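You operate a simulated robot arm through the tools that you are given. There is no shell and no other tool. Be economical: measure what you need, move in short steps, check, and stop when the job is done.

You are at the controls of a simulated two-armed robot. One attempt, no reset.

TASK
Clear the loaf off the chair into the bread bin, shut the bin and push the chair in.
Where things are to end (x, y in the base frame): chair at the door end within 0.05 m of [-0.12, 1.51].
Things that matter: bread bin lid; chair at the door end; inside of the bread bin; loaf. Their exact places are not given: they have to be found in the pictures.

It is judged by the outcome, as a careful person would: the job done as asked, and still so three seconds after it is handed in. It fails if anything else is knocked over, pushed out of place, dropped, spilled or broken.

THE ROBOT
Two 6-joint arms with two-finger parallel grippers on one trunk, on a base that drives. Base frame: it is fixed to the floor where the robot stands at the start and does not move with it; the origin is under the middle of the robot, x ahead of it, y to its left, z up. Readings come in m, rad, newtons and seconds.
The left shoulder is at the start at [0.08, 0.216, 1.571], the right one opposite. Each reaches about 0.886 m from its shoulder. Places, roughly: bread bin lid [0.6, -0.1, 1]; chair at the door end [-0.5, 1.5, 0.5]; inside of the bread bin [0.6, -0.1, 0.8]; loaf [-0.5, 1.5, 0.5]. Payload 3.43 kg a hand.
The TCP of each hand is the grasp point between the finger pads, 0.03 m short of the fingertips. In the tool frame z runs along the fingers and y along their closing line. Largest opening 0.094 m; finger width 0.028, thickness 0.01; the body of the gripper, 0.05 by 0.096 m, starts 0.055 m behind the TCP.
Orientation is told as [roll, pitch, yaw] about the base's x, y, z axes, in that order, counted from this pose: with the fingers straight down and closing along the base's y, the tool's x points along the base's -x, its y along +y and its z along -z.

THE INTERFACE
- The arms move only by the tool play_rows. It takes "left_series", "right_series" or both (then of equal length, played together; a hand with none holds still); each is a list that holds one entry, the list of rows, each a list of 6 numbers: the shift along the base's x, y, z in m, then the turn, a rotation vector about the base's x, y, z in rad. In form: [[[tx, ty, tz, wx, wy, wz], ...]]. A call has 1 to 12 rows; each row is the pose to reach, as a shift and turn from the pose commanded when the call began. "left_jaw" and "right_jaw" are, for a hand that has rows, the closure, from 0 (fully open) to 1 (shut), set as the call begins (left out, the last holds). Each row takes 0.2 s and may step no farther than 0.05 m and 0.15 rad from the row before; otherwise, or with a gripper value out of range, the whole call is refused. Where a pose cannot be reached the arm comes as near as it can. A force on the tool above 80 N (or 10 N above the force at the start of the call, whichever is more), or a blocked arm, ends the call early, and 0.2 s more pass. The fingers move at their own pace (about 0.072 m/s each) and stop on an object; they squeeze with about 21 N. The grip force told is the motor's: it shows also when the fingers shut on nothing. Time passes only in rows, and 0.2 s behind the last, so rows that repeat a pose let the fingers close. It gives the time, the measured TCP pose, the force on the tool (base axes), the opening and the grip force at its end, in the units of the frame above (readings bear some noise), with the torque about the TCP (base axes, N m) and any sound that the robot's microphone picked up.
- Cameras (640 x 400 px; columns grow to the right, rows downward): "scene" is now at [0.1008, 0.0064, 1.7208]; the picture's right is [0.09, -1.00, 0.00], its down [-0.81, -0.07, -0.58] and it looks along [0.58, 0.05, -0.82] (base axes); focal length 273 px, centre (320, 200). "left" rides on the left gripper at [0.076, -0.014, -0.103] in its tool frame; the picture's right is [0.18, 0.98, 0.00], its down [-0.75, 0.14, -0.64] and it looks along [-0.63, 0.12, 0.77] (tool axes); focal length 243 px, centre (320, 200). "right" rides on the right gripper at [0.076, 0.014, -0.103] in its tool frame; the picture's right is [-0.18, 0.98, 0.00], its down [-0.75, -0.14, -0.64] and it looks along [-0.63, -0.12, 0.77] (tool axes); focal length 243 px, centre (320, 200).
- capture(camera): a new picture of that camera. The clock stands still meanwhile.
- move_column(by): slides the trunk up (or, below 0, down) by that many m; the arms and the scene camera ride with it, the base frame stays. It gives what a move gives, with no picture.
- steer(legs): drives the robot by 1 to 6 legs, each [ahead, left, turn to the left] in m, m and rad, along the robot's own axes; the way and the turn of a leg run together, so that a leg with both is an arc; at most 1.5 m and 3.142 rad a leg. The arms and the cameras ride along, it lands a little off, and it stops where it bumps. It gives what a move gives.
- pan_tilt(pan, tilt): turns the head with the scene camera to pan (to the left, within 1.501 rad either way) and tilt (down, from -0.506 to 1.204), counted from straight ahead of the robot. It gives what a move gives.
- measure_at(camera, pixels): for up to 12 pixels [column, row] of the newest picture of that camera ("zoom" is the newest enlarged one), the place [x, y, z] in the base frame of the surface seen there, good to about 0.003 m. The clock stands still meanwhile.
- enlarge(camera, box): a new picture of the part [left, top, right, bottom] of that camera's present view, enlarged. The clock stands still meanwhile.
- finish_job(): hands the job in; it is judged then, once.

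Work in short steps. Measure before you move; look again where a grasp or a placing could have gone wrong, and mend it. You have 80 turns and 70 pictures in all, those below and enlarged ones among them. Open the grippers and draw the arms clear of the work before you hand the job in, unless the task says otherwise; then end with one line.

The tools are called after "Call:" by a JSON object that holds its "api" and its "payload". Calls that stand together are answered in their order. play_rows: Moves the arms, as the interface text tells. Its arguments: {"type":"object","properties":{"left_series":{"type":"array","items":{"type":"array","items":{"type":"array","items":{"type":"number"}}}},"left_jaw":{"type":"number"},"right_series":{"type":"array","items":{"type":"array","items":{"type":"array","items":{"type":"number"}}}},"right_jaw":{"type":"number"}},"required":[]} The other tools are called the same way: move_column (by) slides the trunk up or down; steer (legs) drives the base; pan_tilt (pan, tilt) turns the head that bears the scene camera; capture (camera) takes a picture; measure_at (camera, pixels) gives the place of the surface under pixels of a picture; enlarge (camera, box) takes an enlarged picture of a part of a camera's view; finish_job () hands the job in.

At the start:

```text
time_s: 0.0
left_position: [0.4473, 0.1094, 1.0005]
left_ee_rot: [0.0, 0.003, -0.001]
left_force: [0.7, 0.7, 0.0]
left_wrist_torque: [-0.01, 0.01, 0.0]
left_opening: 0.0942
left_grip_force: 0.2
right_position: [0.4105, -0.2093, 0.9996]
right_ee_rot: [-0.003, -0.002, -0.001]
right_force: [0.1, -1.2, -0.3]
right_wrist_torque: [-0.01, 0.0, 0.0]
right_opening: 0.0941
right_grip_force: 0.1
trunk travel left (down, up): [-0.801, 0.039]
robot x, y, heading: [0.0007, 0.0006, 0.001]
head pan, tilt: [0.089, 0.955]
```

scene: 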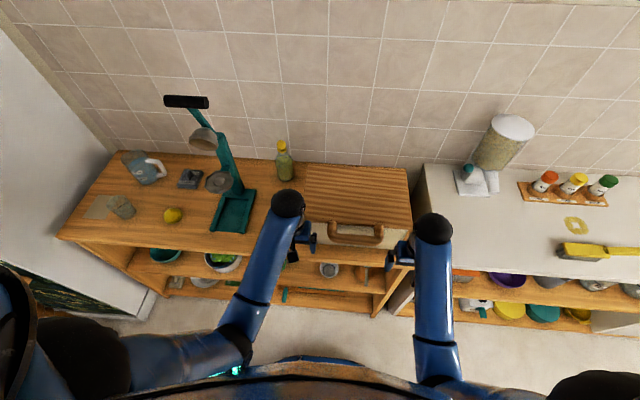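
right: 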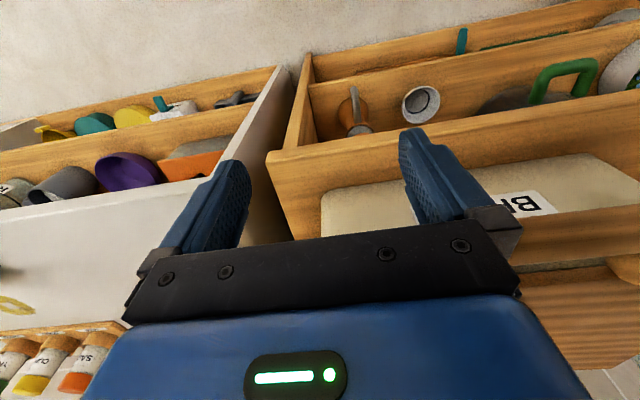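
left: 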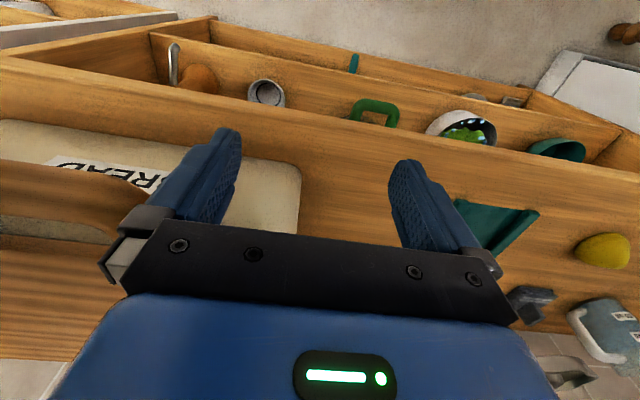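

The bread bin is at about (355,205) with a handle at (355,235). I enlarge it and measure it.

Call:
{"api": "enlarge", "payload": {"camera": "scene", "box": [270, 140, 450, 270]}}

Call:
{"api": "measure_at", "payload": {"camera": "scene", "pixels": [[306, 168], [404, 170], [308, 216], [411, 224], [332, 224], [382, 226], [355, 236], [355, 246], [250, 235], [285, 160], [235, 220], [355, 190]]}}

Call:
{"api": "pan_tilt", "payload": {"pan": 1.5, "tilt": 0.6}}

Call:
{"api": "capture", "payload": {"camera": "scene"}}

```text
3.08 times, centred on (360, 205) of scene
```

zoom: 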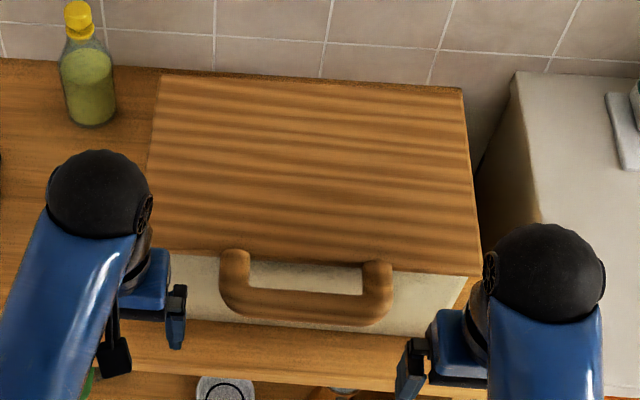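

```text
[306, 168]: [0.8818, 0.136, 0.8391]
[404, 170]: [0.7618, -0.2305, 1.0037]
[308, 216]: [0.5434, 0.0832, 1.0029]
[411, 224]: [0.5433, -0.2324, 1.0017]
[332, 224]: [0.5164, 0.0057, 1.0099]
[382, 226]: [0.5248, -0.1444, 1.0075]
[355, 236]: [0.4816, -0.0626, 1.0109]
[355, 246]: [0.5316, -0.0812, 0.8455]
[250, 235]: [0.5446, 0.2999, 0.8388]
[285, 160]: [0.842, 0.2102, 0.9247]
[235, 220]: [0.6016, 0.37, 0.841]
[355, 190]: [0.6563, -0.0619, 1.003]
```

```text
time_s: 1.5
left_position: [0.4469, 0.1111, 0.9995]
left_ee_rot: [0.0, 0.0, -0.001]
left_force: [0.2, -0.5, -0.2]
left_wrist_torque: [0.03, -0.02, 0.01]
left_opening: 0.094
left_grip_force: 0.1
right_position: [0.41, -0.2092, 0.9995]
right_ee_rot: [-0.002, -0.001, 0.001]
right_force: [-0.6, 0.6, -0.9]
right_wrist_torque: [-0.04, 0.03, 0.0]
right_opening: 0.0941
right_grip_force: 0.0
trunk travel left (down, up): [-0.801, 0.039]
robot x, y, heading: [-0.0002, 0.0029, -0.001]
head pan, tilt: [1.499, 0.6]
```

```text
65 pictures are left
```

scene: 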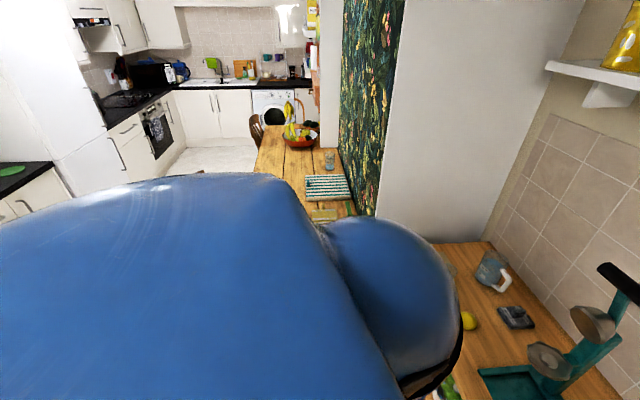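

The left arm blocks the view toward the chair. I back off from the counter and turn left to look at it.

Call:
{"api": "steer", "payload": {"legs": [[-0.25, 0, 0], [0, 0, 1.57]]}}

Call:
{"api": "pan_tilt", "payload": {"pan": 0.2, "tilt": 0.6}}

Call:
{"api": "capture", "payload": {"camera": "scene"}}

```text
time_s: 7.1
left_position: [-0.3517, 0.4501, 0.9996]
left_ee_rot: [0.0, 0.0, 1.555]
left_force: [-0.6, 0.1, 0.4]
left_wrist_torque: [0.02, -0.02, 0.02]
left_opening: 0.0941
left_grip_force: 0.1
right_position: [-0.0334, 0.4057, 1.0005]
right_ee_rot: [-0.001, -0.002, 1.556]
right_force: [-0.3, 0.2, 0.2]
right_wrist_torque: [-0.02, -0.02, -0.01]
right_opening: 0.0942
right_grip_force: 0.0
trunk travel left (down, up): [-0.801, 0.039]
robot x, y, heading: [-0.2492, -0.0027, 1.555]
head pan, tilt: [1.499, 0.6]
```

```text
time_s: 8.6
left_position: [-0.3525, 0.4479, 0.9994]
left_ee_rot: [0.001, -0.001, 1.556]
left_force: [0.4, 0.4, 0.7]
left_wrist_torque: [0.0, 0.02, 0.02]
left_opening: 0.094
left_grip_force: 0.0
right_position: [-0.0325, 0.4069, 1.0]
right_ee_rot: [-0.002, -0.002, 1.555]
right_force: [0.2, 0.6, -0.1]
right_wrist_torque: [-0.01, -0.01, 0.0]
right_opening: 0.094
right_grip_force: 0.0
trunk travel left (down, up): [-0.801, 0.039]
robot x, y, heading: [-0.2493, -0.0032, 1.555]
head pan, tilt: [0.201, 0.6]
```

```text
64 pictures are left
```

scene: 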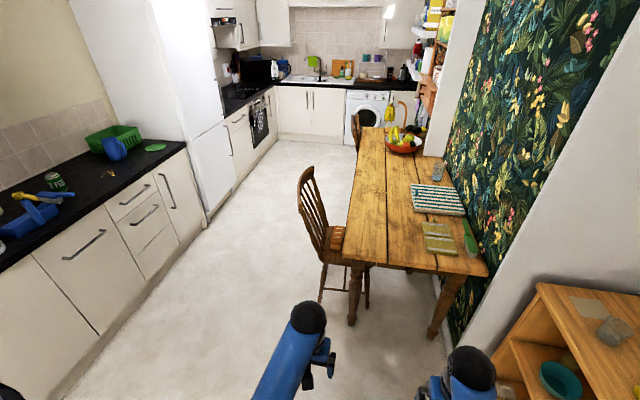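

The chair stands at (320,240), on the table's left side, with something brown on its seat at about (338,238). I zoom in and measure.

Call:
{"api": "enlarge", "payload": {"camera": "scene", "box": [270, 150, 510, 350]}}

Call:
{"api": "measure_at", "payload": {"camera": "scene", "pixels": [[337, 237], [330, 258], [301, 180], [312, 168], [320, 300], [352, 265], [372, 305], [350, 320], [349, 240], [362, 130], [490, 275], [436, 335]]}}

```text
2.00 times, centred on (390, 250) of scene
```

zoom: 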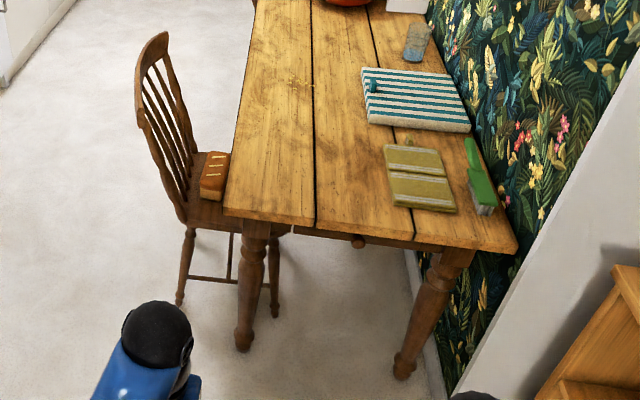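

```text
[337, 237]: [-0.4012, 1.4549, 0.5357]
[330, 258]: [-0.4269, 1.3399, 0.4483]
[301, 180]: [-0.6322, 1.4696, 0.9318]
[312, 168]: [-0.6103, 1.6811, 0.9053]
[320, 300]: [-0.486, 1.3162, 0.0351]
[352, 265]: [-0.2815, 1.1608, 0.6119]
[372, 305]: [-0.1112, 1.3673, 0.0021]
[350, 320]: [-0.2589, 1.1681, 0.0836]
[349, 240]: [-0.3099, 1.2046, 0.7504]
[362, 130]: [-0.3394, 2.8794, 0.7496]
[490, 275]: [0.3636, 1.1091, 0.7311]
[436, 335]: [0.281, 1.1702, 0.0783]
```

The loaf lies at about (-0.40, 1.45, 0.536) on the seat (z 0.448), between the chair back and the table edge (x -0.31, z 0.75). I drive closer from the south side for a better view.

Call:
{"api": "steer", "payload": {"legs": [[0.5, 0.22, 0.015]]}}

Call:
{"api": "pan_tilt", "payload": {"pan": 0.0, "tilt": 0.9}}

Call:
{"api": "capture", "payload": {"camera": "scene"}}

```text
time_s: 11.7
left_position: [-0.5722, 0.9417, 1.0014]
left_ee_rot: [0.0, -0.001, 1.566]
left_force: [-0.1, -0.3, 0.3]
left_wrist_torque: [0.0, -0.04, -0.05]
left_opening: 0.0943
left_grip_force: 0.1
right_position: [-0.2538, 0.9043, 1.0]
right_ee_rot: [-0.001, -0.004, 1.568]
right_force: [0.6, -0.3, -0.4]
right_wrist_torque: [0.01, 0.0, 0.04]
right_opening: 0.0943
right_grip_force: 0.0
trunk travel left (down, up): [-0.801, 0.039]
robot x, y, heading: [-0.4659, 0.4969, 1.567]
head pan, tilt: [0.201, 0.6]
```

```text
time_s: 12.5
left_position: [-0.5722, 0.9431, 0.9991]
left_ee_rot: [0.0, 0.0, 1.566]
left_force: [-0.8, 0.7, 0.6]
left_wrist_torque: [0.0, -0.01, 0.0]
left_opening: 0.0941
left_grip_force: 0.1
right_position: [-0.2538, 0.904, 0.9988]
right_ee_rot: [-0.001, -0.003, 1.567]
right_force: [0.6, 0.4, -0.1]
right_wrist_torque: [-0.05, -0.01, 0.04]
right_opening: 0.0938
right_grip_force: 0.1
trunk travel left (down, up): [-0.801, 0.039]
robot x, y, heading: [-0.4626, 0.4923, 1.567]
head pan, tilt: [0.0, 0.901]
```

```text
62 pictures are left
```

scene: 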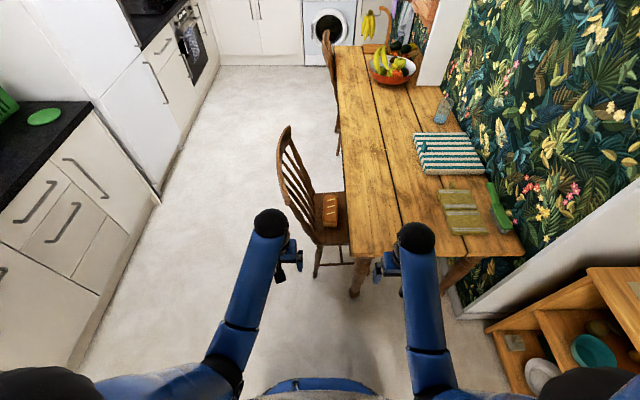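

The loaf is at (330,210). I zoom and measure the loaf and the chair.

Call:
{"api": "enlarge", "payload": {"camera": "scene", "box": [270, 120, 370, 290]}}

Call:
{"api": "measure_at", "payload": {"camera": "scene", "pixels": [[323, 196], [336, 196], [323, 222], [336, 222], [330, 209], [318, 230], [342, 236], [315, 200], [288, 128], [281, 170], [349, 235], [318, 188]]}}

```text
2.35 times, centred on (320, 205) of scene
```

zoom: 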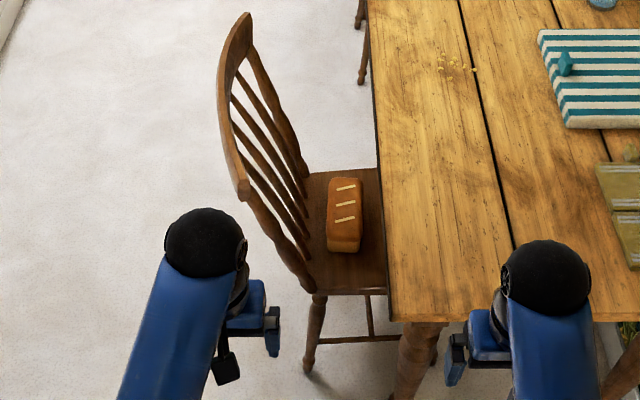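

```text
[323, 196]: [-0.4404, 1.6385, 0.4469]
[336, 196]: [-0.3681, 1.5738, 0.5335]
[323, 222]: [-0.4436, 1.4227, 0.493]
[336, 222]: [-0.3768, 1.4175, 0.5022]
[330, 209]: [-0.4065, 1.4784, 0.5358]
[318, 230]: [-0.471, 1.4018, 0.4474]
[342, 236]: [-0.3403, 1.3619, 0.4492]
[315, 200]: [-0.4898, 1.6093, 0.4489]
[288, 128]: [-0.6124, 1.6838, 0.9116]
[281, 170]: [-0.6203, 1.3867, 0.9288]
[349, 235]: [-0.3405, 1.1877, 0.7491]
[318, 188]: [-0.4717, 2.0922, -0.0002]
```

Loaf: about 0.07 wide in x, 0.17 long in y, centre (-0.406, 1.50), z 0.448–0.536. I check the table edge and the wrist ball for clearance.

Call:
{"api": "measure_at", "payload": {"camera": "zoom", "pixels": [[398, 290], [390, 240], [384, 190], [378, 120], [205, 235], [550, 265], [330, 200], [358, 200], [345, 185], [345, 247], [300, 200], [312, 280]]}}

Call:
{"api": "steer", "payload": {"legs": [[0.0, 0.18, 0]]}}

```text
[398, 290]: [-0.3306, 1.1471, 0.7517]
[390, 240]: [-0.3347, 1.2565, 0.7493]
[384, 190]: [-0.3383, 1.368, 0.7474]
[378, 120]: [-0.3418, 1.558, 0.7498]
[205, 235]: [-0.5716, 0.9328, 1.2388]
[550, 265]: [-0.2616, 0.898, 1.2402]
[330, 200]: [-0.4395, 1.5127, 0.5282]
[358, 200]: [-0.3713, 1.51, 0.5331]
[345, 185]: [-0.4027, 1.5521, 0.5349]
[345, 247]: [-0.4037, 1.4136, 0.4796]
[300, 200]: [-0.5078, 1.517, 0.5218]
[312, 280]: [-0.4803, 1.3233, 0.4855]
```

```text
time_s: 14.1
left_position: [-0.7494, 0.9442, 1.0005]
left_ee_rot: [0.003, -0.001, 1.565]
left_force: [-0.3, 0.3, 0.0]
left_wrist_torque: [-0.02, -0.01, 0.03]
left_opening: 0.094
left_grip_force: 0.1
right_position: [-0.4308, 0.9059, 0.9988]
right_ee_rot: [0.001, -0.001, 1.567]
right_force: [-0.3, 0.2, -0.9]
right_wrist_torque: [0.01, -0.01, 0.01]
right_opening: 0.0941
right_grip_force: 0.1
trunk travel left (down, up): [-0.801, 0.039]
robot x, y, heading: [-0.6451, 0.4974, 1.565]
head pan, tilt: [0.0, 0.901]
```

Table edge is at x ≈ -0.342, so the wrist ball (radius ~0.05) would pass close by; I'll lean the gripper 0.15 rad toward -x. I drive ahead, raise the right hand with that lean, then lower the trunk.

Call:
{"api": "steer", "payload": {"legs": [[0.3, 0.0, 0.005]]}}

Call:
{"api": "play_rows", "payload": {"right_series": [[[0, 0, 0.05, 0, 0, 0], [0, 0, 0.1, 0, -0.05, 0], [0, 0, 0.15, 0, -0.1, 0], [0, 0, 0.2, 0, -0.15, 0]]], "right_jaw": 0}}

Call:
{"api": "move_column", "payload": {"by": -0.55}}

Call:
{"api": "capture", "payload": {"camera": "scene"}}

Call:
{"api": "capture", "payload": {"camera": "right"}}

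```text
time_s: 16.1
left_position: [-0.7561, 1.2408, 1.0011]
left_ee_rot: [0.0, -0.001, 1.578]
left_force: [-0.1, -0.3, -0.1]
left_wrist_torque: [0.01, 0.0, -0.01]
left_opening: 0.0939
left_grip_force: 0.0
right_position: [-0.4388, 1.206, 1.0021]
right_ee_rot: [-0.003, -0.004, 1.576]
right_force: [-0.3, -0.9, 0.6]
right_wrist_torque: [0.03, 0.01, -0.02]
right_opening: 0.0939
right_grip_force: 0.1
trunk travel left (down, up): [-0.801, 0.039]
robot x, y, heading: [-0.6476, 0.8008, 1.576]
head pan, tilt: [0.0, 0.901]
```

```text
time_s: 17.1
left_position: [-0.7572, 1.2431, 1.0]
left_ee_rot: [0.0, 0.002, 1.576]
left_force: [0.5, 0.0, 0.8]
left_wrist_torque: [0.0, -0.01, 0.05]
left_opening: 0.0942
left_grip_force: 0.1
right_position: [-0.4137, 1.2202, 1.0128]
right_ee_rot: [-0.154, -0.022, 1.58]
right_force: [0.2, -0.1, -0.4]
right_wrist_torque: [-0.01, 0.02, -0.02]
right_opening: 0.0942
right_grip_force: 0.1
right hand out of reach, approached as far as the arm can: row 1, 2, 3, 4
trunk travel left (down, up): [-0.801, 0.039]
robot x, y, heading: [-0.644, 0.7973, 1.581]
head pan, tilt: [0.0, 0.901]
```

```text
refused: -0.55 is not a number from -0.4 to 0.4
```

```text
60 pictures are left
```

scene: 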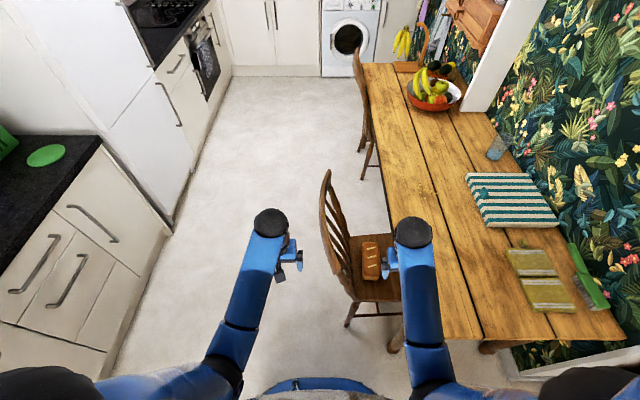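

```text
59 pictures are left
```

right: 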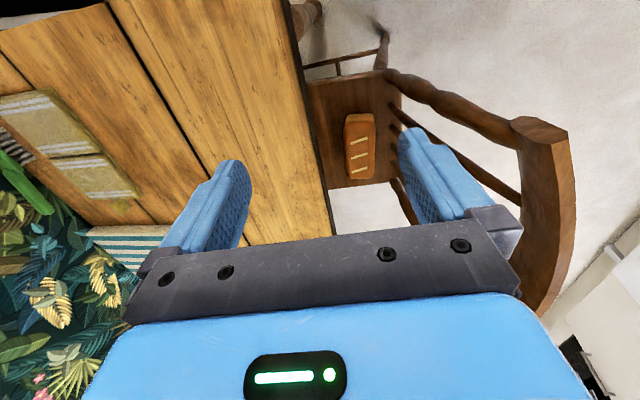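

Raising was limited by reach, with the right TCP at z 1.01 now; the lean was taken. I lower the trunk 0.4 (hand to z ~0.61, clear of seat and table) and check the wrist ball position.

Call:
{"api": "move_column", "payload": {"by": -0.4}}

Call:
{"api": "capture", "payload": {"camera": "scene"}}

Call:
{"api": "measure_at", "payload": {"camera": "scene", "pixels": [[412, 225], [400, 222], [425, 222], [272, 220], [370, 240], [370, 262]]}}

```text
time_s: 20.9
left_position: [-0.7582, 1.2428, 0.6]
left_ee_rot: [0.001, 0.001, 1.576]
left_force: [-0.4, 0.1, -0.3]
left_wrist_torque: [-0.01, -0.03, -0.04]
left_opening: 0.0939
left_grip_force: 0.0
right_position: [-0.4139, 1.2188, 0.6124]
right_ee_rot: [-0.152, -0.022, 1.579]
right_force: [0.2, -0.4, 0.4]
right_wrist_torque: [-0.05, 0.02, -0.03]
right_opening: 0.0942
right_grip_force: 0.0
trunk travel left (down, up): [-0.401, 0.439]
robot x, y, heading: [-0.6437, 0.7947, 1.578]
head pan, tilt: [0.0, 0.901]
```

```text
58 pictures are left
```

scene: 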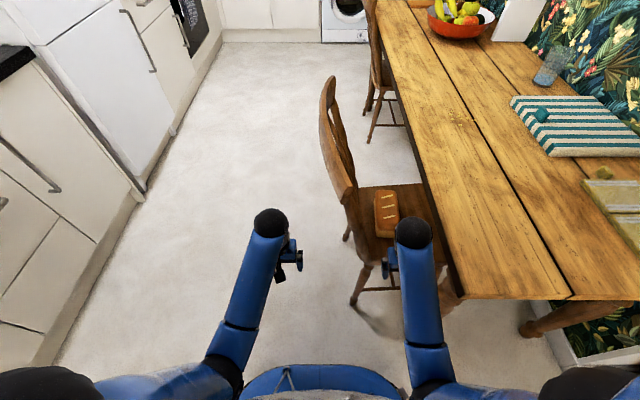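

```text
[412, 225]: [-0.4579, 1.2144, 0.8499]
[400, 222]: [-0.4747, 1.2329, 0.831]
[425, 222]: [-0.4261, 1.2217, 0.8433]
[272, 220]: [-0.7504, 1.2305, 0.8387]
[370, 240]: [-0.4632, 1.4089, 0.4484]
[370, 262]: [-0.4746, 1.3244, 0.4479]
```

The ball is now at x ≈ -0.455, well clear. I move forward over the loaf, staying at this height, in a first short move to check the command baseline.

Call:
{"api": "play_rows", "payload": {"right_series": [[[0, 0.04, 0, 0, 0, 0], [0, 0.08, 0, 0, 0, 0]]]}}

```text
time_s: 21.5
left_position: [-0.757, 1.2437, 0.6]
left_ee_rot: [-0.001, 0.002, 1.576]
left_force: [0.5, 0.1, -0.3]
left_wrist_torque: [-0.01, -0.01, 0.02]
left_opening: 0.0942
left_grip_force: 0.0
right_position: [-0.4141, 1.3006, 0.6121]
right_ee_rot: [-0.153, -0.021, 1.579]
right_force: [-0.6, 0.0, -0.3]
right_wrist_torque: [-0.01, -0.03, 0.03]
right_opening: 0.0941
right_grip_force: 0.2
trunk travel left (down, up): [-0.401, 0.439]
robot x, y, heading: [-0.6455, 0.7947, 1.576]
head pan, tilt: [0.0, 0.901]
```

The baseline matches. I go to y 1.495, x -0.406, above the loaf, and look from the wrist camera.

Call:
{"api": "play_rows", "payload": {"right_series": [[[0.002, 0.05, 0, 0, 0, 0], [0.004, 0.1, 0, 0, 0, 0], [0.006, 0.15, 0, 0, 0, 0], [0.008, 0.195, 0, 0, 0, 0]]]}}

Call:
{"api": "capture", "payload": {"camera": "right"}}

Call:
{"api": "enlarge", "payload": {"camera": "scene", "box": [300, 70, 480, 300]}}

```text
time_s: 22.5
left_position: [-0.757, 1.245, 0.6005]
left_ee_rot: [0.0, 0.003, 1.575]
left_force: [-0.4, -0.8, 0.2]
left_wrist_torque: [-0.02, -0.03, 0.04]
left_opening: 0.0937
left_grip_force: 0.1
right_position: [-0.405, 1.4965, 0.6129]
right_ee_rot: [-0.153, -0.024, 1.58]
right_force: [0.1, -1.1, -0.7]
right_wrist_torque: [-0.01, -0.03, -0.02]
right_opening: 0.0939
right_grip_force: 0.1
trunk travel left (down, up): [-0.401, 0.439]
robot x, y, heading: [-0.6449, 0.7965, 1.574]
head pan, tilt: [0.0, 0.901]
```

```text
57 pictures are left
```

right: 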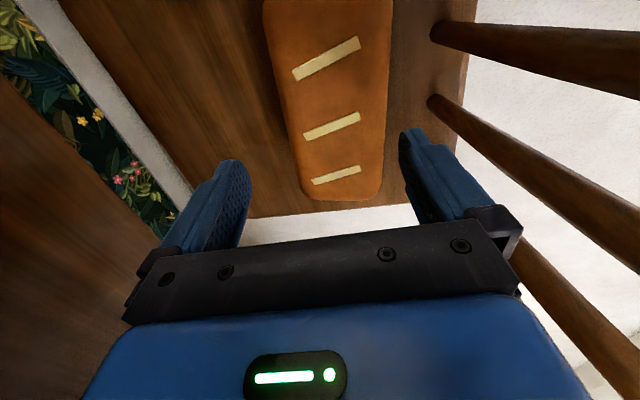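

```text
1.74 times, centred on (390, 185) of scene
```

zoom: 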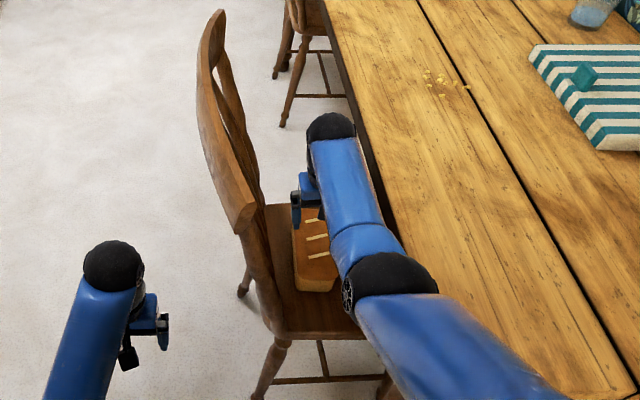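

Fingers straddle the loaf. Before descending I check the elbow and forearm against the table.

Call:
{"api": "measure_at", "payload": {"camera": "zoom", "pixels": [[390, 275], [430, 280], [370, 220], [330, 130], [352, 140], [460, 340], [500, 370], [400, 240]]}}

```text
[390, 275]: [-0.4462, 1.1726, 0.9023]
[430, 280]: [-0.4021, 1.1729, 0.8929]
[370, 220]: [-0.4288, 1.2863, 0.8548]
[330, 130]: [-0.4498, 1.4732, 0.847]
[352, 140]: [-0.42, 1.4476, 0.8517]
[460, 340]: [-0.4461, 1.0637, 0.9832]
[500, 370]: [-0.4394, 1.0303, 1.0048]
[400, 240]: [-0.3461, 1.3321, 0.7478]
```

The whole arm lies at x ≤ -0.40, clear of the table. I descend 0.122.

Call:
{"api": "play_rows", "payload": {"right_series": [[[0, 0, -0.04, 0, 0, 0], [0, 0, -0.08, 0, 0, 0], [0, 0, -0.105, 0, 0, 0], [-0.001, 0, -0.122, 0, 0, 0]]], "right_jaw": 0}}

Call:
{"api": "capture", "payload": {"camera": "right"}}

```text
time_s: 23.5
left_position: [-0.7565, 1.2438, 0.6001]
left_ee_rot: [0.0, 0.0, 1.577]
left_force: [-0.7, 0.2, -0.9]
left_wrist_torque: [0.04, 0.03, 0.0]
left_opening: 0.0939
left_grip_force: 0.1
right_position: [-0.4068, 1.4716, 0.5158]
right_ee_rot: [-0.152, -0.023, 1.581]
right_force: [0.6, 0.5, 0.5]
right_wrist_torque: [0.0, -0.04, 0.01]
right_opening: 0.0939
right_grip_force: 0.1
right hand out of reach, approached as far as the arm can: row 2, 3, 4
trunk travel left (down, up): [-0.401, 0.439]
robot x, y, heading: [-0.6445, 0.7952, 1.576]
head pan, tilt: [0.0, 0.901]
```

```text
55 pictures are left
```

right: 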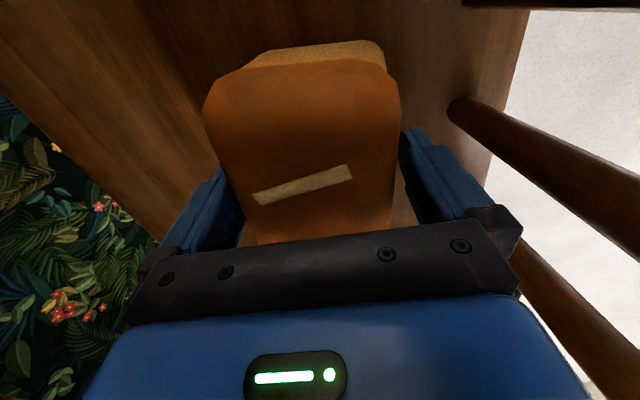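

Reach limited it at z 0.516, y 1.472, with the loaf between the fingers. I lower the trunk 0.028 instead, then close.

Call:
{"api": "move_column", "payload": {"by": -0.028}}

Call:
{"api": "play_rows", "payload": {"right_series": [[[0, 0, 0, 0, 0, 0], [0, 0, 0, 0, 0, 0], [0, 0, 0, 0, 0, 0], [0, 0, 0, 0, 0, 0]]], "right_jaw": 1}}

Call:
{"api": "capture", "payload": {"camera": "right"}}

```text
time_s: 24.3
left_position: [-0.7571, 1.243, 0.5719]
left_ee_rot: [0.001, 0.0, 1.577]
left_force: [0.4, 0.6, 0.3]
left_wrist_torque: [-0.03, 0.0, -0.02]
left_opening: 0.094
left_grip_force: 0.1
right_position: [-0.4073, 1.4697, 0.489]
right_ee_rot: [-0.153, -0.023, 1.579]
right_force: [4.4, 0.0, 5.5]
right_wrist_torque: [-0.05, 0.08, -0.02]
right_opening: 0.092
right_grip_force: 0.0
trunk travel left (down, up): [-0.373, 0.467]
robot x, y, heading: [-0.6473, 0.796, 1.579]
head pan, tilt: [0.0, 0.901]
```

```text
time_s: 25.3
left_position: [-0.7567, 1.2436, 0.5706]
left_ee_rot: [0.0, 0.0, 1.575]
left_force: [1.0, -0.5, 0.2]
left_wrist_torque: [-0.01, 0.0, -0.01]
left_opening: 0.0939
left_grip_force: 0.1
right_position: [-0.4082, 1.4703, 0.4871]
right_ee_rot: [-0.153, -0.022, 1.58]
right_force: [-2.1, -0.9, 2.2]
right_wrist_torque: [0.01, 0.23, 0.07]
right_opening: 0.0887
right_grip_force: 21.2
trunk travel left (down, up): [-0.373, 0.467]
robot x, y, heading: [-0.6439, 0.795, 1.578]
head pan, tilt: [0.0, 0.901]
```

```text
54 pictures are left
```

right: 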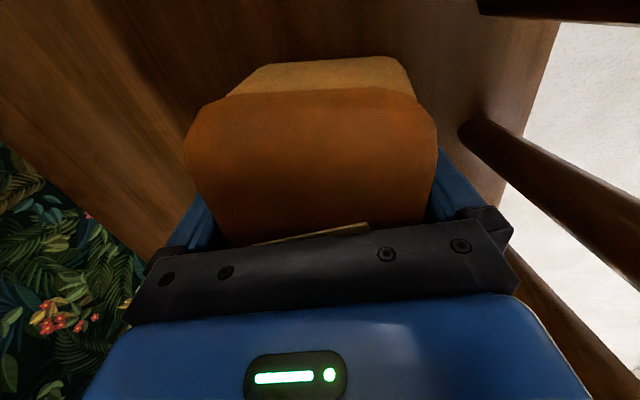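

Gripped with an 0.0887 opening. I lift with the trunk by 0.12 and check the grip.

Call:
{"api": "move_column", "payload": {"by": 0.12}}

Call:
{"api": "capture", "payload": {"camera": "right"}}

Call:
{"api": "enlarge", "payload": {"camera": "scene", "box": [300, 70, 480, 300]}}

```text
time_s: 26.8
left_position: [-0.757, 1.2435, 0.692]
left_ee_rot: [0.0, 0.003, 1.577]
left_force: [0.4, 0.0, 0.0]
left_wrist_torque: [0.02, -0.02, -0.03]
left_opening: 0.0942
left_grip_force: 0.0
right_position: [-0.4066, 1.4697, 0.6086]
right_ee_rot: [-0.152, -0.021, 1.578]
right_force: [0.1, 0.6, -4.0]
right_wrist_torque: [-0.09, 0.02, -0.03]
right_opening: 0.0702
right_grip_force: 21.2
trunk travel left (down, up): [-0.493, 0.347]
robot x, y, heading: [-0.6463, 0.7968, 1.574]
head pan, tilt: [0.0, 0.901]
```

```text
53 pictures are left
```

right: 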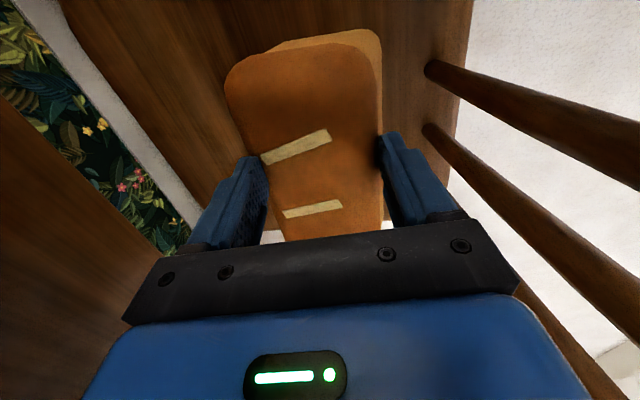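

```text
1.74 times, centred on (390, 185) of scene
```

zoom: 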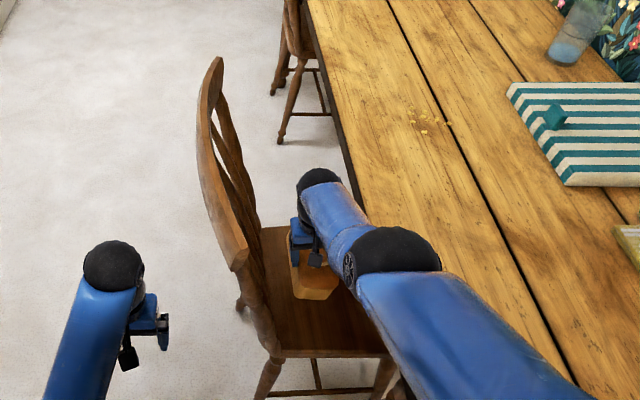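

The loaf aligned itself with the fingers (opening 0.070, 4 N weight) and is held. I retract toward -y and undo the lean, then raise the trunk.

Call:
{"api": "play_rows", "payload": {"right_series": [[[0, -0.05, 0, 0, 0, 0], [-0.005, -0.1, 0, 0, 0, 0], [-0.01, -0.15, 0, 0, 0, 0], [-0.015, -0.2, 0, 0, 0, 0], [-0.02, -0.25, 0, 0, 0.07, 0], [-0.02, -0.28, 0, 0, 0.15, 0]]], "right_jaw": 1}}

Call:
{"api": "move_column", "payload": {"by": 0.34}}

Call:
{"api": "capture", "payload": {"camera": "scene"}}

```text
refused: row 2 steps farther than a row can; nothing moved
```

```text
time_s: 30.1
left_position: [-0.7569, 1.2441, 1.0313]
left_ee_rot: [0.001, 0.001, 1.576]
left_force: [-0.5, 0.0, -0.2]
left_wrist_torque: [0.0, -0.02, 0.0]
left_opening: 0.0942
left_grip_force: 0.1
right_position: [-0.4081, 1.4697, 0.9492]
right_ee_rot: [-0.152, -0.021, 1.58]
right_force: [-0.1, 0.4, -2.8]
right_wrist_torque: [-0.09, 0.02, 0.01]
right_opening: 0.0702
right_grip_force: 21.1
trunk travel left (down, up): [-0.833, 0.007]
robot x, y, heading: [-0.6487, 0.7971, 1.576]
head pan, tilt: [0.0, 0.901]
```

```text
51 pictures are left
```

scene: 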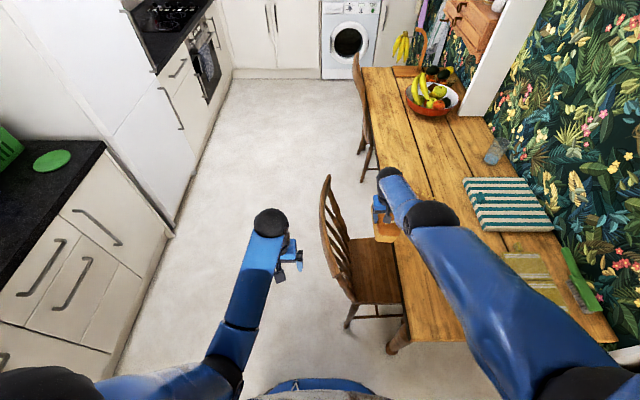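

The row step was slightly too large, so only the trunk rose; the loaf is still held and clear. I retract now at z 0.95 with smaller steps, and measure the left cabinets for later.

Call:
{"api": "play_rows", "payload": {"right_series": [[[0, -0.045, 0, 0, 0, 0], [-0.004, -0.09, 0, 0, 0, 0], [-0.008, -0.135, 0, 0, 0, 0], [-0.01, -0.18, 0, 0, 0.04, 0], [-0.01, -0.22, 0, 0, 0.1, 0], [-0.01, -0.26, 0.03, 0, 0.15, 0]]], "right_jaw": 1}}

Call:
{"api": "measure_at", "payload": {"camera": "scene", "pixels": [[120, 350], [170, 230], [105, 150], [215, 130], [375, 285], [397, 283], [351, 322], [398, 312]]}}

Call:
{"api": "capture", "payload": {"camera": "right"}}

```text
time_s: 31.5
left_position: [-0.7563, 1.2443, 1.0329]
left_ee_rot: [0.001, 0.0, 1.576]
left_force: [0.6, -0.4, -0.3]
left_wrist_torque: [-0.01, -0.02, -0.01]
left_opening: 0.0938
left_grip_force: 0.1
right_position: [-0.4065, 1.3826, 0.8332]
right_ee_rot: [-0.002, -0.023, 1.579]
right_force: [-0.3, 0.6, -2.4]
right_wrist_torque: [-0.11, -0.01, 0.03]
right_opening: 0.0702
right_grip_force: 21.0
right hand out of reach, approached as far as the arm can: row 1, 2, 3, 4, 5, 6
trunk travel left (down, up): [-0.833, 0.007]
robot x, y, heading: [-0.6476, 0.7969, 1.579]
head pan, tilt: [0.0, 0.901]
```

```text
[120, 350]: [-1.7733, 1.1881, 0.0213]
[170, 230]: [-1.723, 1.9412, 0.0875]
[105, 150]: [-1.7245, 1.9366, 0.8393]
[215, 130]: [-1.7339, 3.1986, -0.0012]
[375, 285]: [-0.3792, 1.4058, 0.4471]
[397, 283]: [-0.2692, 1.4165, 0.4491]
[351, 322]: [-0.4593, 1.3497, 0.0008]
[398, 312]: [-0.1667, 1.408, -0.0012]
```

```text
50 pictures are left
```

right: 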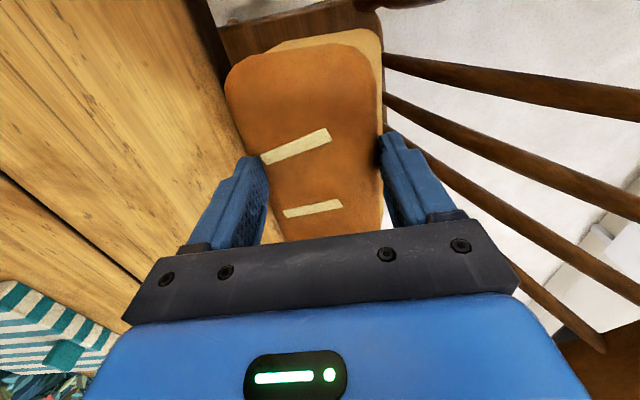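

The arm followed its reach limit oddly (now at y 1.383, z 0.833), but the loaf is still held, about 0.04 above table height and clear in x. I try a small pure retraction.

Call:
{"api": "play_rows", "payload": {"right_series": [[[0, -0.03, 0, 0, 0, 0], [0, -0.06, 0, 0, 0, 0]]], "right_jaw": 1}}

```text
time_s: 32.1
left_position: [-0.7576, 1.2424, 1.0325]
left_ee_rot: [-0.001, -0.001, 1.576]
left_force: [-0.9, -0.3, 0.3]
left_wrist_torque: [-0.02, -0.03, 0.0]
left_opening: 0.0941
left_grip_force: 0.2
right_position: [-0.4058, 1.3504, 0.8036]
right_ee_rot: [-0.002, -0.021, 1.577]
right_force: [-0.5, -0.4, -3.1]
right_wrist_torque: [-0.11, -0.03, 0.02]
right_opening: 0.07
right_grip_force: 20.9
right hand out of reach, approached as far as the arm can: row 1, 2
trunk travel left (down, up): [-0.833, 0.007]
robot x, y, heading: [-0.6457, 0.7987, 1.573]
head pan, tilt: [0.0, 0.901]
```

The elbow seems stuck straight and slides along its arc. I command inward toward the shoulder (up and back).

Call:
{"api": "play_rows", "payload": {"right_series": [[[0, -0.02, 0.03, 0, 0, 0], [0, -0.04, 0.06, 0, 0, 0], [0, -0.06, 0.09, 0, 0, 0], [0, -0.08, 0.12, 0, 0, 0]]], "right_jaw": 1}}

Call:
{"api": "capture", "payload": {"camera": "scene"}}

```text
time_s: 33.1
left_position: [-0.7572, 1.2438, 1.0325]
left_ee_rot: [0.0, 0.002, 1.576]
left_force: [0.7, 0.1, 1.5]
left_wrist_torque: [-0.02, 0.03, 0.01]
left_opening: 0.094
left_grip_force: 0.1
right_position: [-0.4011, 1.3668, 0.8165]
right_ee_rot: [-0.002, -0.021, 1.578]
right_force: [0.7, -0.7, -2.9]
right_wrist_torque: [-0.11, -0.01, 0.0]
right_opening: 0.0701
right_grip_force: 21.2
right hand out of reach, approached as far as the arm can: row 1, 2, 3, 4
trunk travel left (down, up): [-0.833, 0.007]
robot x, y, heading: [-0.6453, 0.7932, 1.577]
head pan, tilt: [0.0, 0.901]
```

```text
49 pictures are left
```

scene: 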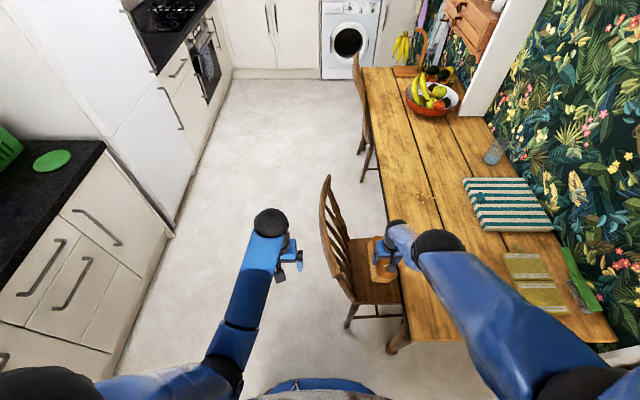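

I measure the arm's joints to understand its configuration.

Call:
{"api": "measure_at", "payload": {"camera": "scene", "pixels": [[437, 237], [398, 225], [410, 232], [385, 245], [480, 285], [530, 340], [270, 222], [240, 300], [225, 380], [240, 340], [580, 375]]}}

Call:
{"api": "enlarge", "payload": {"camera": "scene", "box": [330, 190, 640, 400]}}

```text
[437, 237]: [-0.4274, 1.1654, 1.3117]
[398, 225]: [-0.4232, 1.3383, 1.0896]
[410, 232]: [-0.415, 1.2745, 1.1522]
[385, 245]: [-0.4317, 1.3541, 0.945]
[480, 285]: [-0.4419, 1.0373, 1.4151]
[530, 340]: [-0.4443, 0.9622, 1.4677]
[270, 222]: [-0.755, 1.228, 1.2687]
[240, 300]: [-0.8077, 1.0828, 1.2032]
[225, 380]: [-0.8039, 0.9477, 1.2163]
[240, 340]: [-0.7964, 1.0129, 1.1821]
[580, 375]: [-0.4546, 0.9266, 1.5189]
```

```text
1.90 times, centred on (485, 295) of scene
```

zoom: 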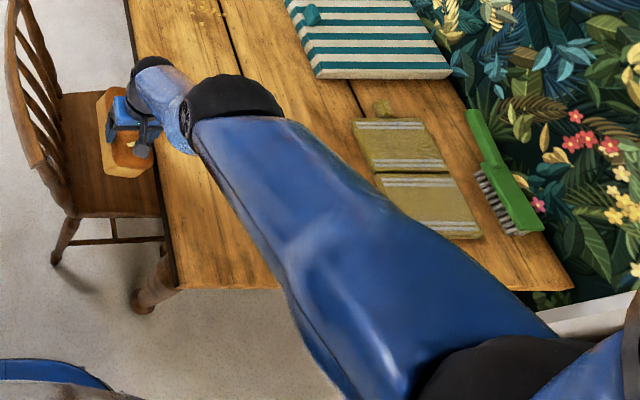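

The arm is straight with the elbow likely at its limit. Commanding a pure upward motion should rotate it forward and bend the elbow in its allowed direction.

Call:
{"api": "play_rows", "payload": {"right_series": [[[0, 0.0, 0.045, 0, 0, 0], [0, 0.0, 0.09, 0, 0, 0], [0, 0.0, 0.135, 0, 0, 0], [0, 0.0, 0.18, 0, 0, 0], [0, -0.02, 0.2, 0, 0, 0]]], "right_jaw": 1}}

```text
time_s: 34.3
left_position: [-0.7566, 1.2437, 1.0309]
left_ee_rot: [0.0, 0.0, 1.576]
left_force: [0.7, 0.7, -0.3]
left_wrist_torque: [-0.01, 0.02, -0.03]
left_opening: 0.094
left_grip_force: 0.1
right_position: [-0.3983, 1.4582, 0.9309]
right_ee_rot: [-0.001, -0.021, 1.577]
right_force: [-1.0, 0.1, -1.4]
right_wrist_torque: [-0.05, 0.03, -0.01]
right_opening: 0.0699
right_grip_force: 20.9
right hand out of reach, approached as far as the arm can: row 1, 2, 3, 4, 5
trunk travel left (down, up): [-0.833, 0.007]
robot x, y, heading: [-0.6437, 0.7967, 1.575]
head pan, tilt: [0.0, 0.901]
```

Still straight. I try tilting the fingers forward (about +x) with the TCP pulled back, to see if the elbow comes off its limit.

Call:
{"api": "play_rows", "payload": {"right_series": [[[0, 0.0, 0.0, 0.12, 0, 0], [0, 0.0, 0.0, 0.24, 0, 0], [0, 0.0, 0.0, 0.36, 0, 0], [0, -0.03, 0.0, 0.48, 0, 0], [0, -0.06, 0.0, 0.6, 0, 0]]], "right_jaw": 1}}

Call:
{"api": "capture", "payload": {"camera": "scene"}}

```text
time_s: 35.5
left_position: [-0.7569, 1.2434, 1.0311]
left_ee_rot: [0.0, 0.0, 1.576]
left_force: [0.2, -0.8, 0.6]
left_wrist_torque: [0.03, -0.03, -0.01]
left_opening: 0.0941
left_grip_force: 0.1
right_position: [-0.3944, 1.4782, 0.8528]
right_ee_rot: [-0.006, -0.627, 1.578]
right_force: [-0.5, 0.9, -1.8]
right_wrist_torque: [-0.23, -0.03, 0.0]
right_opening: 0.0695
right_grip_force: 21.2
right hand out of reach, approached as far as the arm can: row 1, 2, 3, 4, 5
trunk travel left (down, up): [-0.833, 0.007]
robot x, y, heading: [-0.6451, 0.7941, 1.577]
head pan, tilt: [0.0, 0.901]
```

```text
47 pictures are left
```

scene: 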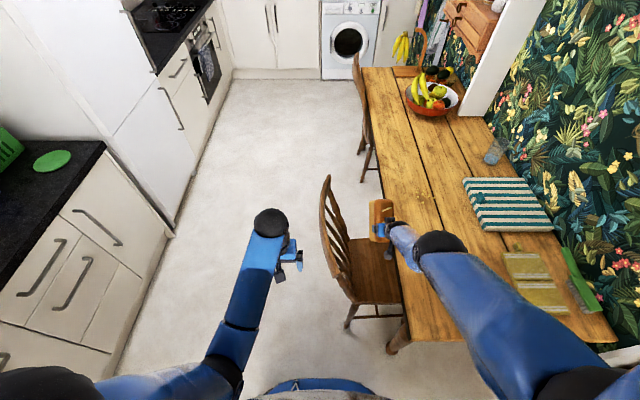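

The arm remains straight, but it can still be swung on its arc; trunk and base can do the rest. I raise the arm along the arc back to a vertical tool, before backing off.

Call:
{"api": "play_rows", "payload": {"right_series": [[[0, 0.02, 0.04, -0.12, 0, 0], [0, 0.04, 0.08, -0.24, 0, 0], [0, 0.05, 0.12, -0.36, 0, 0], [0, 0.06, 0.16, -0.48, 0, 0], [0, 0.06, 0.2, -0.6, 0, 0], [0, 0.06, 0.24, -0.6, 0, 0]]], "right_jaw": 1}}

```text
time_s: 36.9
left_position: [-0.7567, 1.2439, 1.0309]
left_ee_rot: [0.0, 0.0, 1.576]
left_force: [0.0, 1.0, 0.6]
left_wrist_torque: [0.0, 0.01, -0.01]
left_opening: 0.094
left_grip_force: 0.2
right_position: [-0.397, 1.5363, 1.0948]
right_ee_rot: [-0.004, -0.021, 1.577]
right_force: [-0.5, 0.0, -2.9]
right_wrist_torque: [-0.09, -0.02, -0.02]
right_opening: 0.0692
right_grip_force: 21.3
right hand out of reach, approached as far as the arm can: row 1, 4, 5
trunk travel left (down, up): [-0.833, 0.007]
robot x, y, heading: [-0.6489, 0.7958, 1.573]
head pan, tilt: [0.0, 0.901]
```

The last row was reached exactly, so the elbow may be free. I try a small retraction.

Call:
{"api": "play_rows", "payload": {"right_series": [[[0, -0.03, 0.0, 0, 0, 0], [0, -0.06, 0.0, 0, 0, 0], [0, -0.09, -0.01, 0, 0, 0]]], "right_jaw": 1}}

```text
time_s: 37.7
left_position: [-0.7565, 1.2435, 1.031]
left_ee_rot: [0.0, 0.001, 1.576]
left_force: [0.1, 0.3, -0.2]
left_wrist_torque: [-0.01, -0.02, 0.01]
left_opening: 0.0942
left_grip_force: 0.0
right_position: [-0.3931, 1.5221, 1.0642]
right_ee_rot: [-0.003, -0.021, 1.576]
right_force: [0.6, -0.2, -2.8]
right_wrist_torque: [-0.12, -0.02, -0.02]
right_opening: 0.0692
right_grip_force: 20.9
right hand out of reach, approached as far as the arm can: row 1, 2, 3
trunk travel left (down, up): [-0.833, 0.007]
robot x, y, heading: [-0.6429, 0.7924, 1.574]
head pan, tilt: [0.0, 0.901]
```

The elbow stays straight; I'll work with the arc. I raise the loaf further, then back away and turn to face the counter.

Call:
{"api": "play_rows", "payload": {"right_series": [[[0, 0.015, 0.04, 0, 0, 0], [0, 0.03, 0.08, 0, 0, 0], [0, 0.04, 0.12, 0, 0, 0]]], "right_jaw": 1}}

Call:
{"api": "steer", "payload": {"legs": [[-0.75, 0, 0], [0, 0, -1.57]]}}

Call:
{"api": "pan_tilt", "payload": {"pan": 0, "tilt": 0.8}}

Call:
{"api": "capture", "payload": {"camera": "scene"}}

```text
time_s: 38.5
left_position: [-0.757, 1.2427, 1.0307]
left_ee_rot: [0.0, 0.0, 1.577]
left_force: [0.2, 0.3, 0.3]
left_wrist_torque: [0.02, 0.03, -0.01]
left_opening: 0.0938
left_grip_force: 0.1
right_position: [-0.3927, 1.5561, 1.1851]
right_ee_rot: [-0.002, -0.02, 1.575]
right_force: [0.1, -0.7, -2.8]
right_wrist_torque: [-0.09, -0.04, 0.03]
right_opening: 0.0691
right_grip_force: 21.3
right hand out of reach, approached as far as the arm can: row 2, 3
trunk travel left (down, up): [-0.833, 0.007]
robot x, y, heading: [-0.641, 0.7948, 1.571]
head pan, tilt: [0.0, 0.901]
```

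```text
time_s: 46.4
left_position: [-0.1952, 0.1653, 1.0314]
left_ee_rot: [0.0, 0.001, 0.016]
left_force: [-0.4, 0.0, -0.2]
left_wrist_torque: [0.0, 0.03, 0.0]
left_opening: 0.094
left_grip_force: 0.0
right_position: [0.1212, -0.1976, 1.185]
right_ee_rot: [-0.003, -0.023, 0.016]
right_force: [0.4, -0.2, -2.8]
right_wrist_torque: [0.01, 0.1, 0.01]
right_opening: 0.0685
right_grip_force: 20.6
trunk travel left (down, up): [-0.833, 0.007]
robot x, y, heading: [-0.6409, 0.0467, 0.014]
head pan, tilt: [0.0, 0.901]
```

```text
time_s: 47.0
left_position: [-0.1955, 0.163, 1.0313]
left_ee_rot: [0.0, 0.003, 0.015]
left_force: [0.6, 0.9, -0.2]
left_wrist_torque: [-0.05, 0.0, -0.03]
left_opening: 0.094
left_grip_force: 0.0
right_position: [0.1215, -0.1973, 1.1856]
right_ee_rot: [-0.004, -0.023, 0.016]
right_force: [-1.3, 0.0, -2.9]
right_wrist_torque: [-0.01, 0.07, 0.03]
right_opening: 0.0687
right_grip_force: 20.6
trunk travel left (down, up): [-0.833, 0.007]
robot x, y, heading: [-0.6424, 0.0443, 0.011]
head pan, tilt: [0.0, 0.799]
```

```text
46 pictures are left
```

scene: 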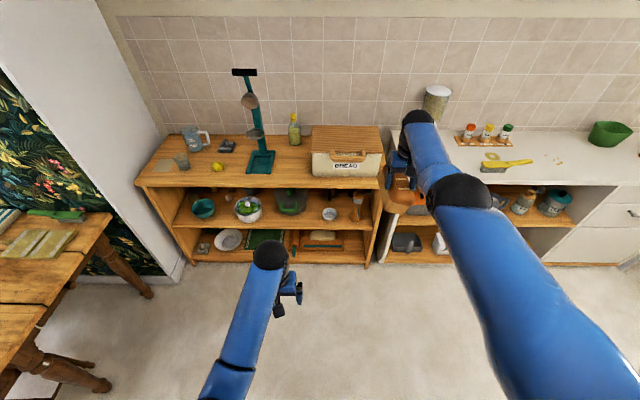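

I measure the items on the right counter that the loaf will pass above.

Call:
{"api": "measure_at", "payload": {"camera": "scene", "pixels": [[437, 92], [440, 110], [425, 112], [467, 128], [488, 130], [470, 150], [346, 168], [346, 151], [320, 175], [375, 178], [318, 130], [395, 180]]}}

Call:
{"api": "steer", "payload": {"legs": [[0.35, -0.14, -0.01]]}}

Call:
{"api": "capture", "payload": {"camera": "scene"}}

```text
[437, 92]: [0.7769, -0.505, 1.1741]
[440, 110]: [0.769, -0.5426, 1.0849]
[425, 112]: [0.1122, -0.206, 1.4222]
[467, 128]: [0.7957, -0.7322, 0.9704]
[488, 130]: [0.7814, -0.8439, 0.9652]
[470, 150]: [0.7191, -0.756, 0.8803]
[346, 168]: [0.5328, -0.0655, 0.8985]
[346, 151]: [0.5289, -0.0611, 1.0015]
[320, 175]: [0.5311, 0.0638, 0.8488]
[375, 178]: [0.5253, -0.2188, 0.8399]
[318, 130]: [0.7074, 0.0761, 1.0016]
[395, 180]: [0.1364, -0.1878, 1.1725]
```

```text
time_s: 49.4
left_position: [0.1537, 0.0229, 1.0324]
left_ee_rot: [0.001, -0.002, 0.002]
left_force: [0.6, 1.1, 0.3]
left_wrist_torque: [-0.02, -0.05, -0.02]
left_opening: 0.0939
left_grip_force: 0.1
right_position: [0.465, -0.3413, 1.1876]
right_ee_rot: [-0.003, -0.026, 0.001]
right_force: [0.2, 1.2, -1.9]
right_wrist_torque: [0.02, 0.07, -0.01]
right_opening: 0.0684
right_grip_force: 21.2
trunk travel left (down, up): [-0.833, 0.007]
robot x, y, heading: [-0.2929, -0.0891, 0.009]
head pan, tilt: [0.0, 0.799]
```

```text
45 pictures are left
```

scene: 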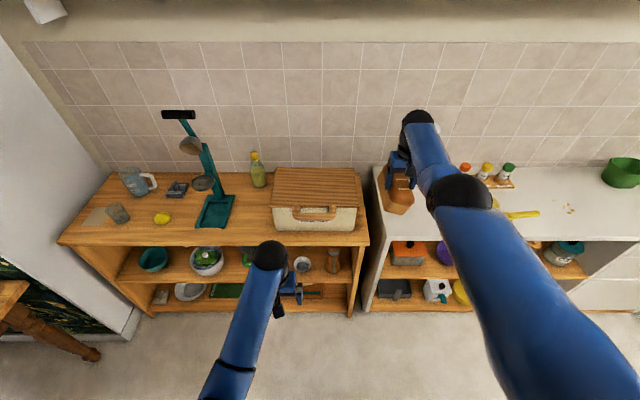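

The container (0.777, -0.505) stays about 6 cm clear of the loaf. I drive up the rest of the way and lower the trunk 0.1.

Call:
{"api": "steer", "payload": {"legs": [[0.185, 0.0, -0.008]]}}

Call:
{"api": "move_column", "payload": {"by": -0.1}}

Call:
{"api": "pan_tilt", "payload": {"pan": 0, "tilt": 0.85}}

Call:
{"api": "capture", "payload": {"camera": "scene"}}

```text
time_s: 50.9
left_position: [0.3375, 0.0196, 1.0344]
left_ee_rot: [0.0, -0.001, -0.004]
left_force: [-0.4, 0.3, -0.1]
left_wrist_torque: [-0.02, -0.06, 0.02]
left_opening: 0.0939
left_grip_force: 0.1
right_position: [0.6457, -0.3482, 1.1874]
right_ee_rot: [-0.001, -0.027, -0.003]
right_force: [-1.3, -1.1, -2.8]
right_wrist_torque: [0.0, 0.07, -0.01]
right_opening: 0.0685
right_grip_force: 21.1
trunk travel left (down, up): [-0.833, 0.007]
robot x, y, heading: [-0.1051, -0.0899, -0.007]
head pan, tilt: [0.0, 0.799]
```

```text
time_s: 52.3
left_position: [0.34, 0.0204, 0.933]
left_ee_rot: [0.0, 0.001, -0.005]
left_force: [-0.2, 0.3, -0.4]
left_wrist_torque: [-0.01, 0.0, 0.0]
left_opening: 0.0942
left_grip_force: 0.0
right_position: [0.6496, -0.3475, 1.0851]
right_ee_rot: [-0.002, -0.021, -0.005]
right_force: [0.7, -0.7, -3.3]
right_wrist_torque: [0.01, 0.09, -0.03]
right_opening: 0.0683
right_grip_force: 20.8
trunk travel left (down, up): [-0.733, 0.107]
robot x, y, heading: [-0.1041, -0.0894, -0.002]
head pan, tilt: [0.0, 0.799]
```

```text
time_s: 52.9
left_position: [0.3381, 0.0195, 0.9326]
left_ee_rot: [-0.001, 0.002, -0.005]
left_force: [0.4, 0.5, -0.9]
left_wrist_torque: [0.03, 0.01, 0.02]
left_opening: 0.0937
left_grip_force: 0.1
right_position: [0.6501, -0.3473, 1.0847]
right_ee_rot: [-0.002, -0.023, -0.002]
right_force: [-0.4, 0.3, -2.2]
right_wrist_torque: [-0.01, 0.12, 0.05]
right_opening: 0.0683
right_grip_force: 21.4
trunk travel left (down, up): [-0.733, 0.107]
robot x, y, heading: [-0.1105, -0.0892, -0.002]
head pan, tilt: [0.0, 0.85]
```

```text
44 pictures are left
```

scene: 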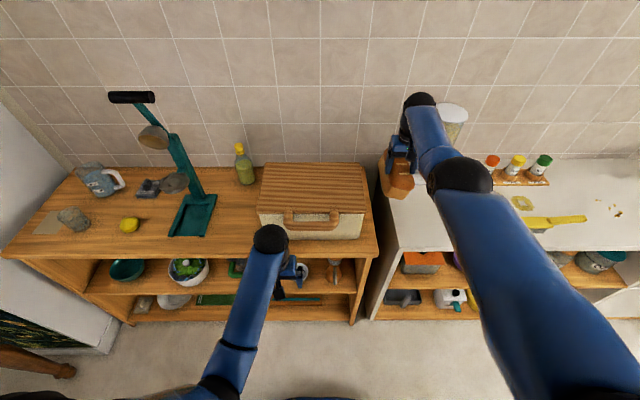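

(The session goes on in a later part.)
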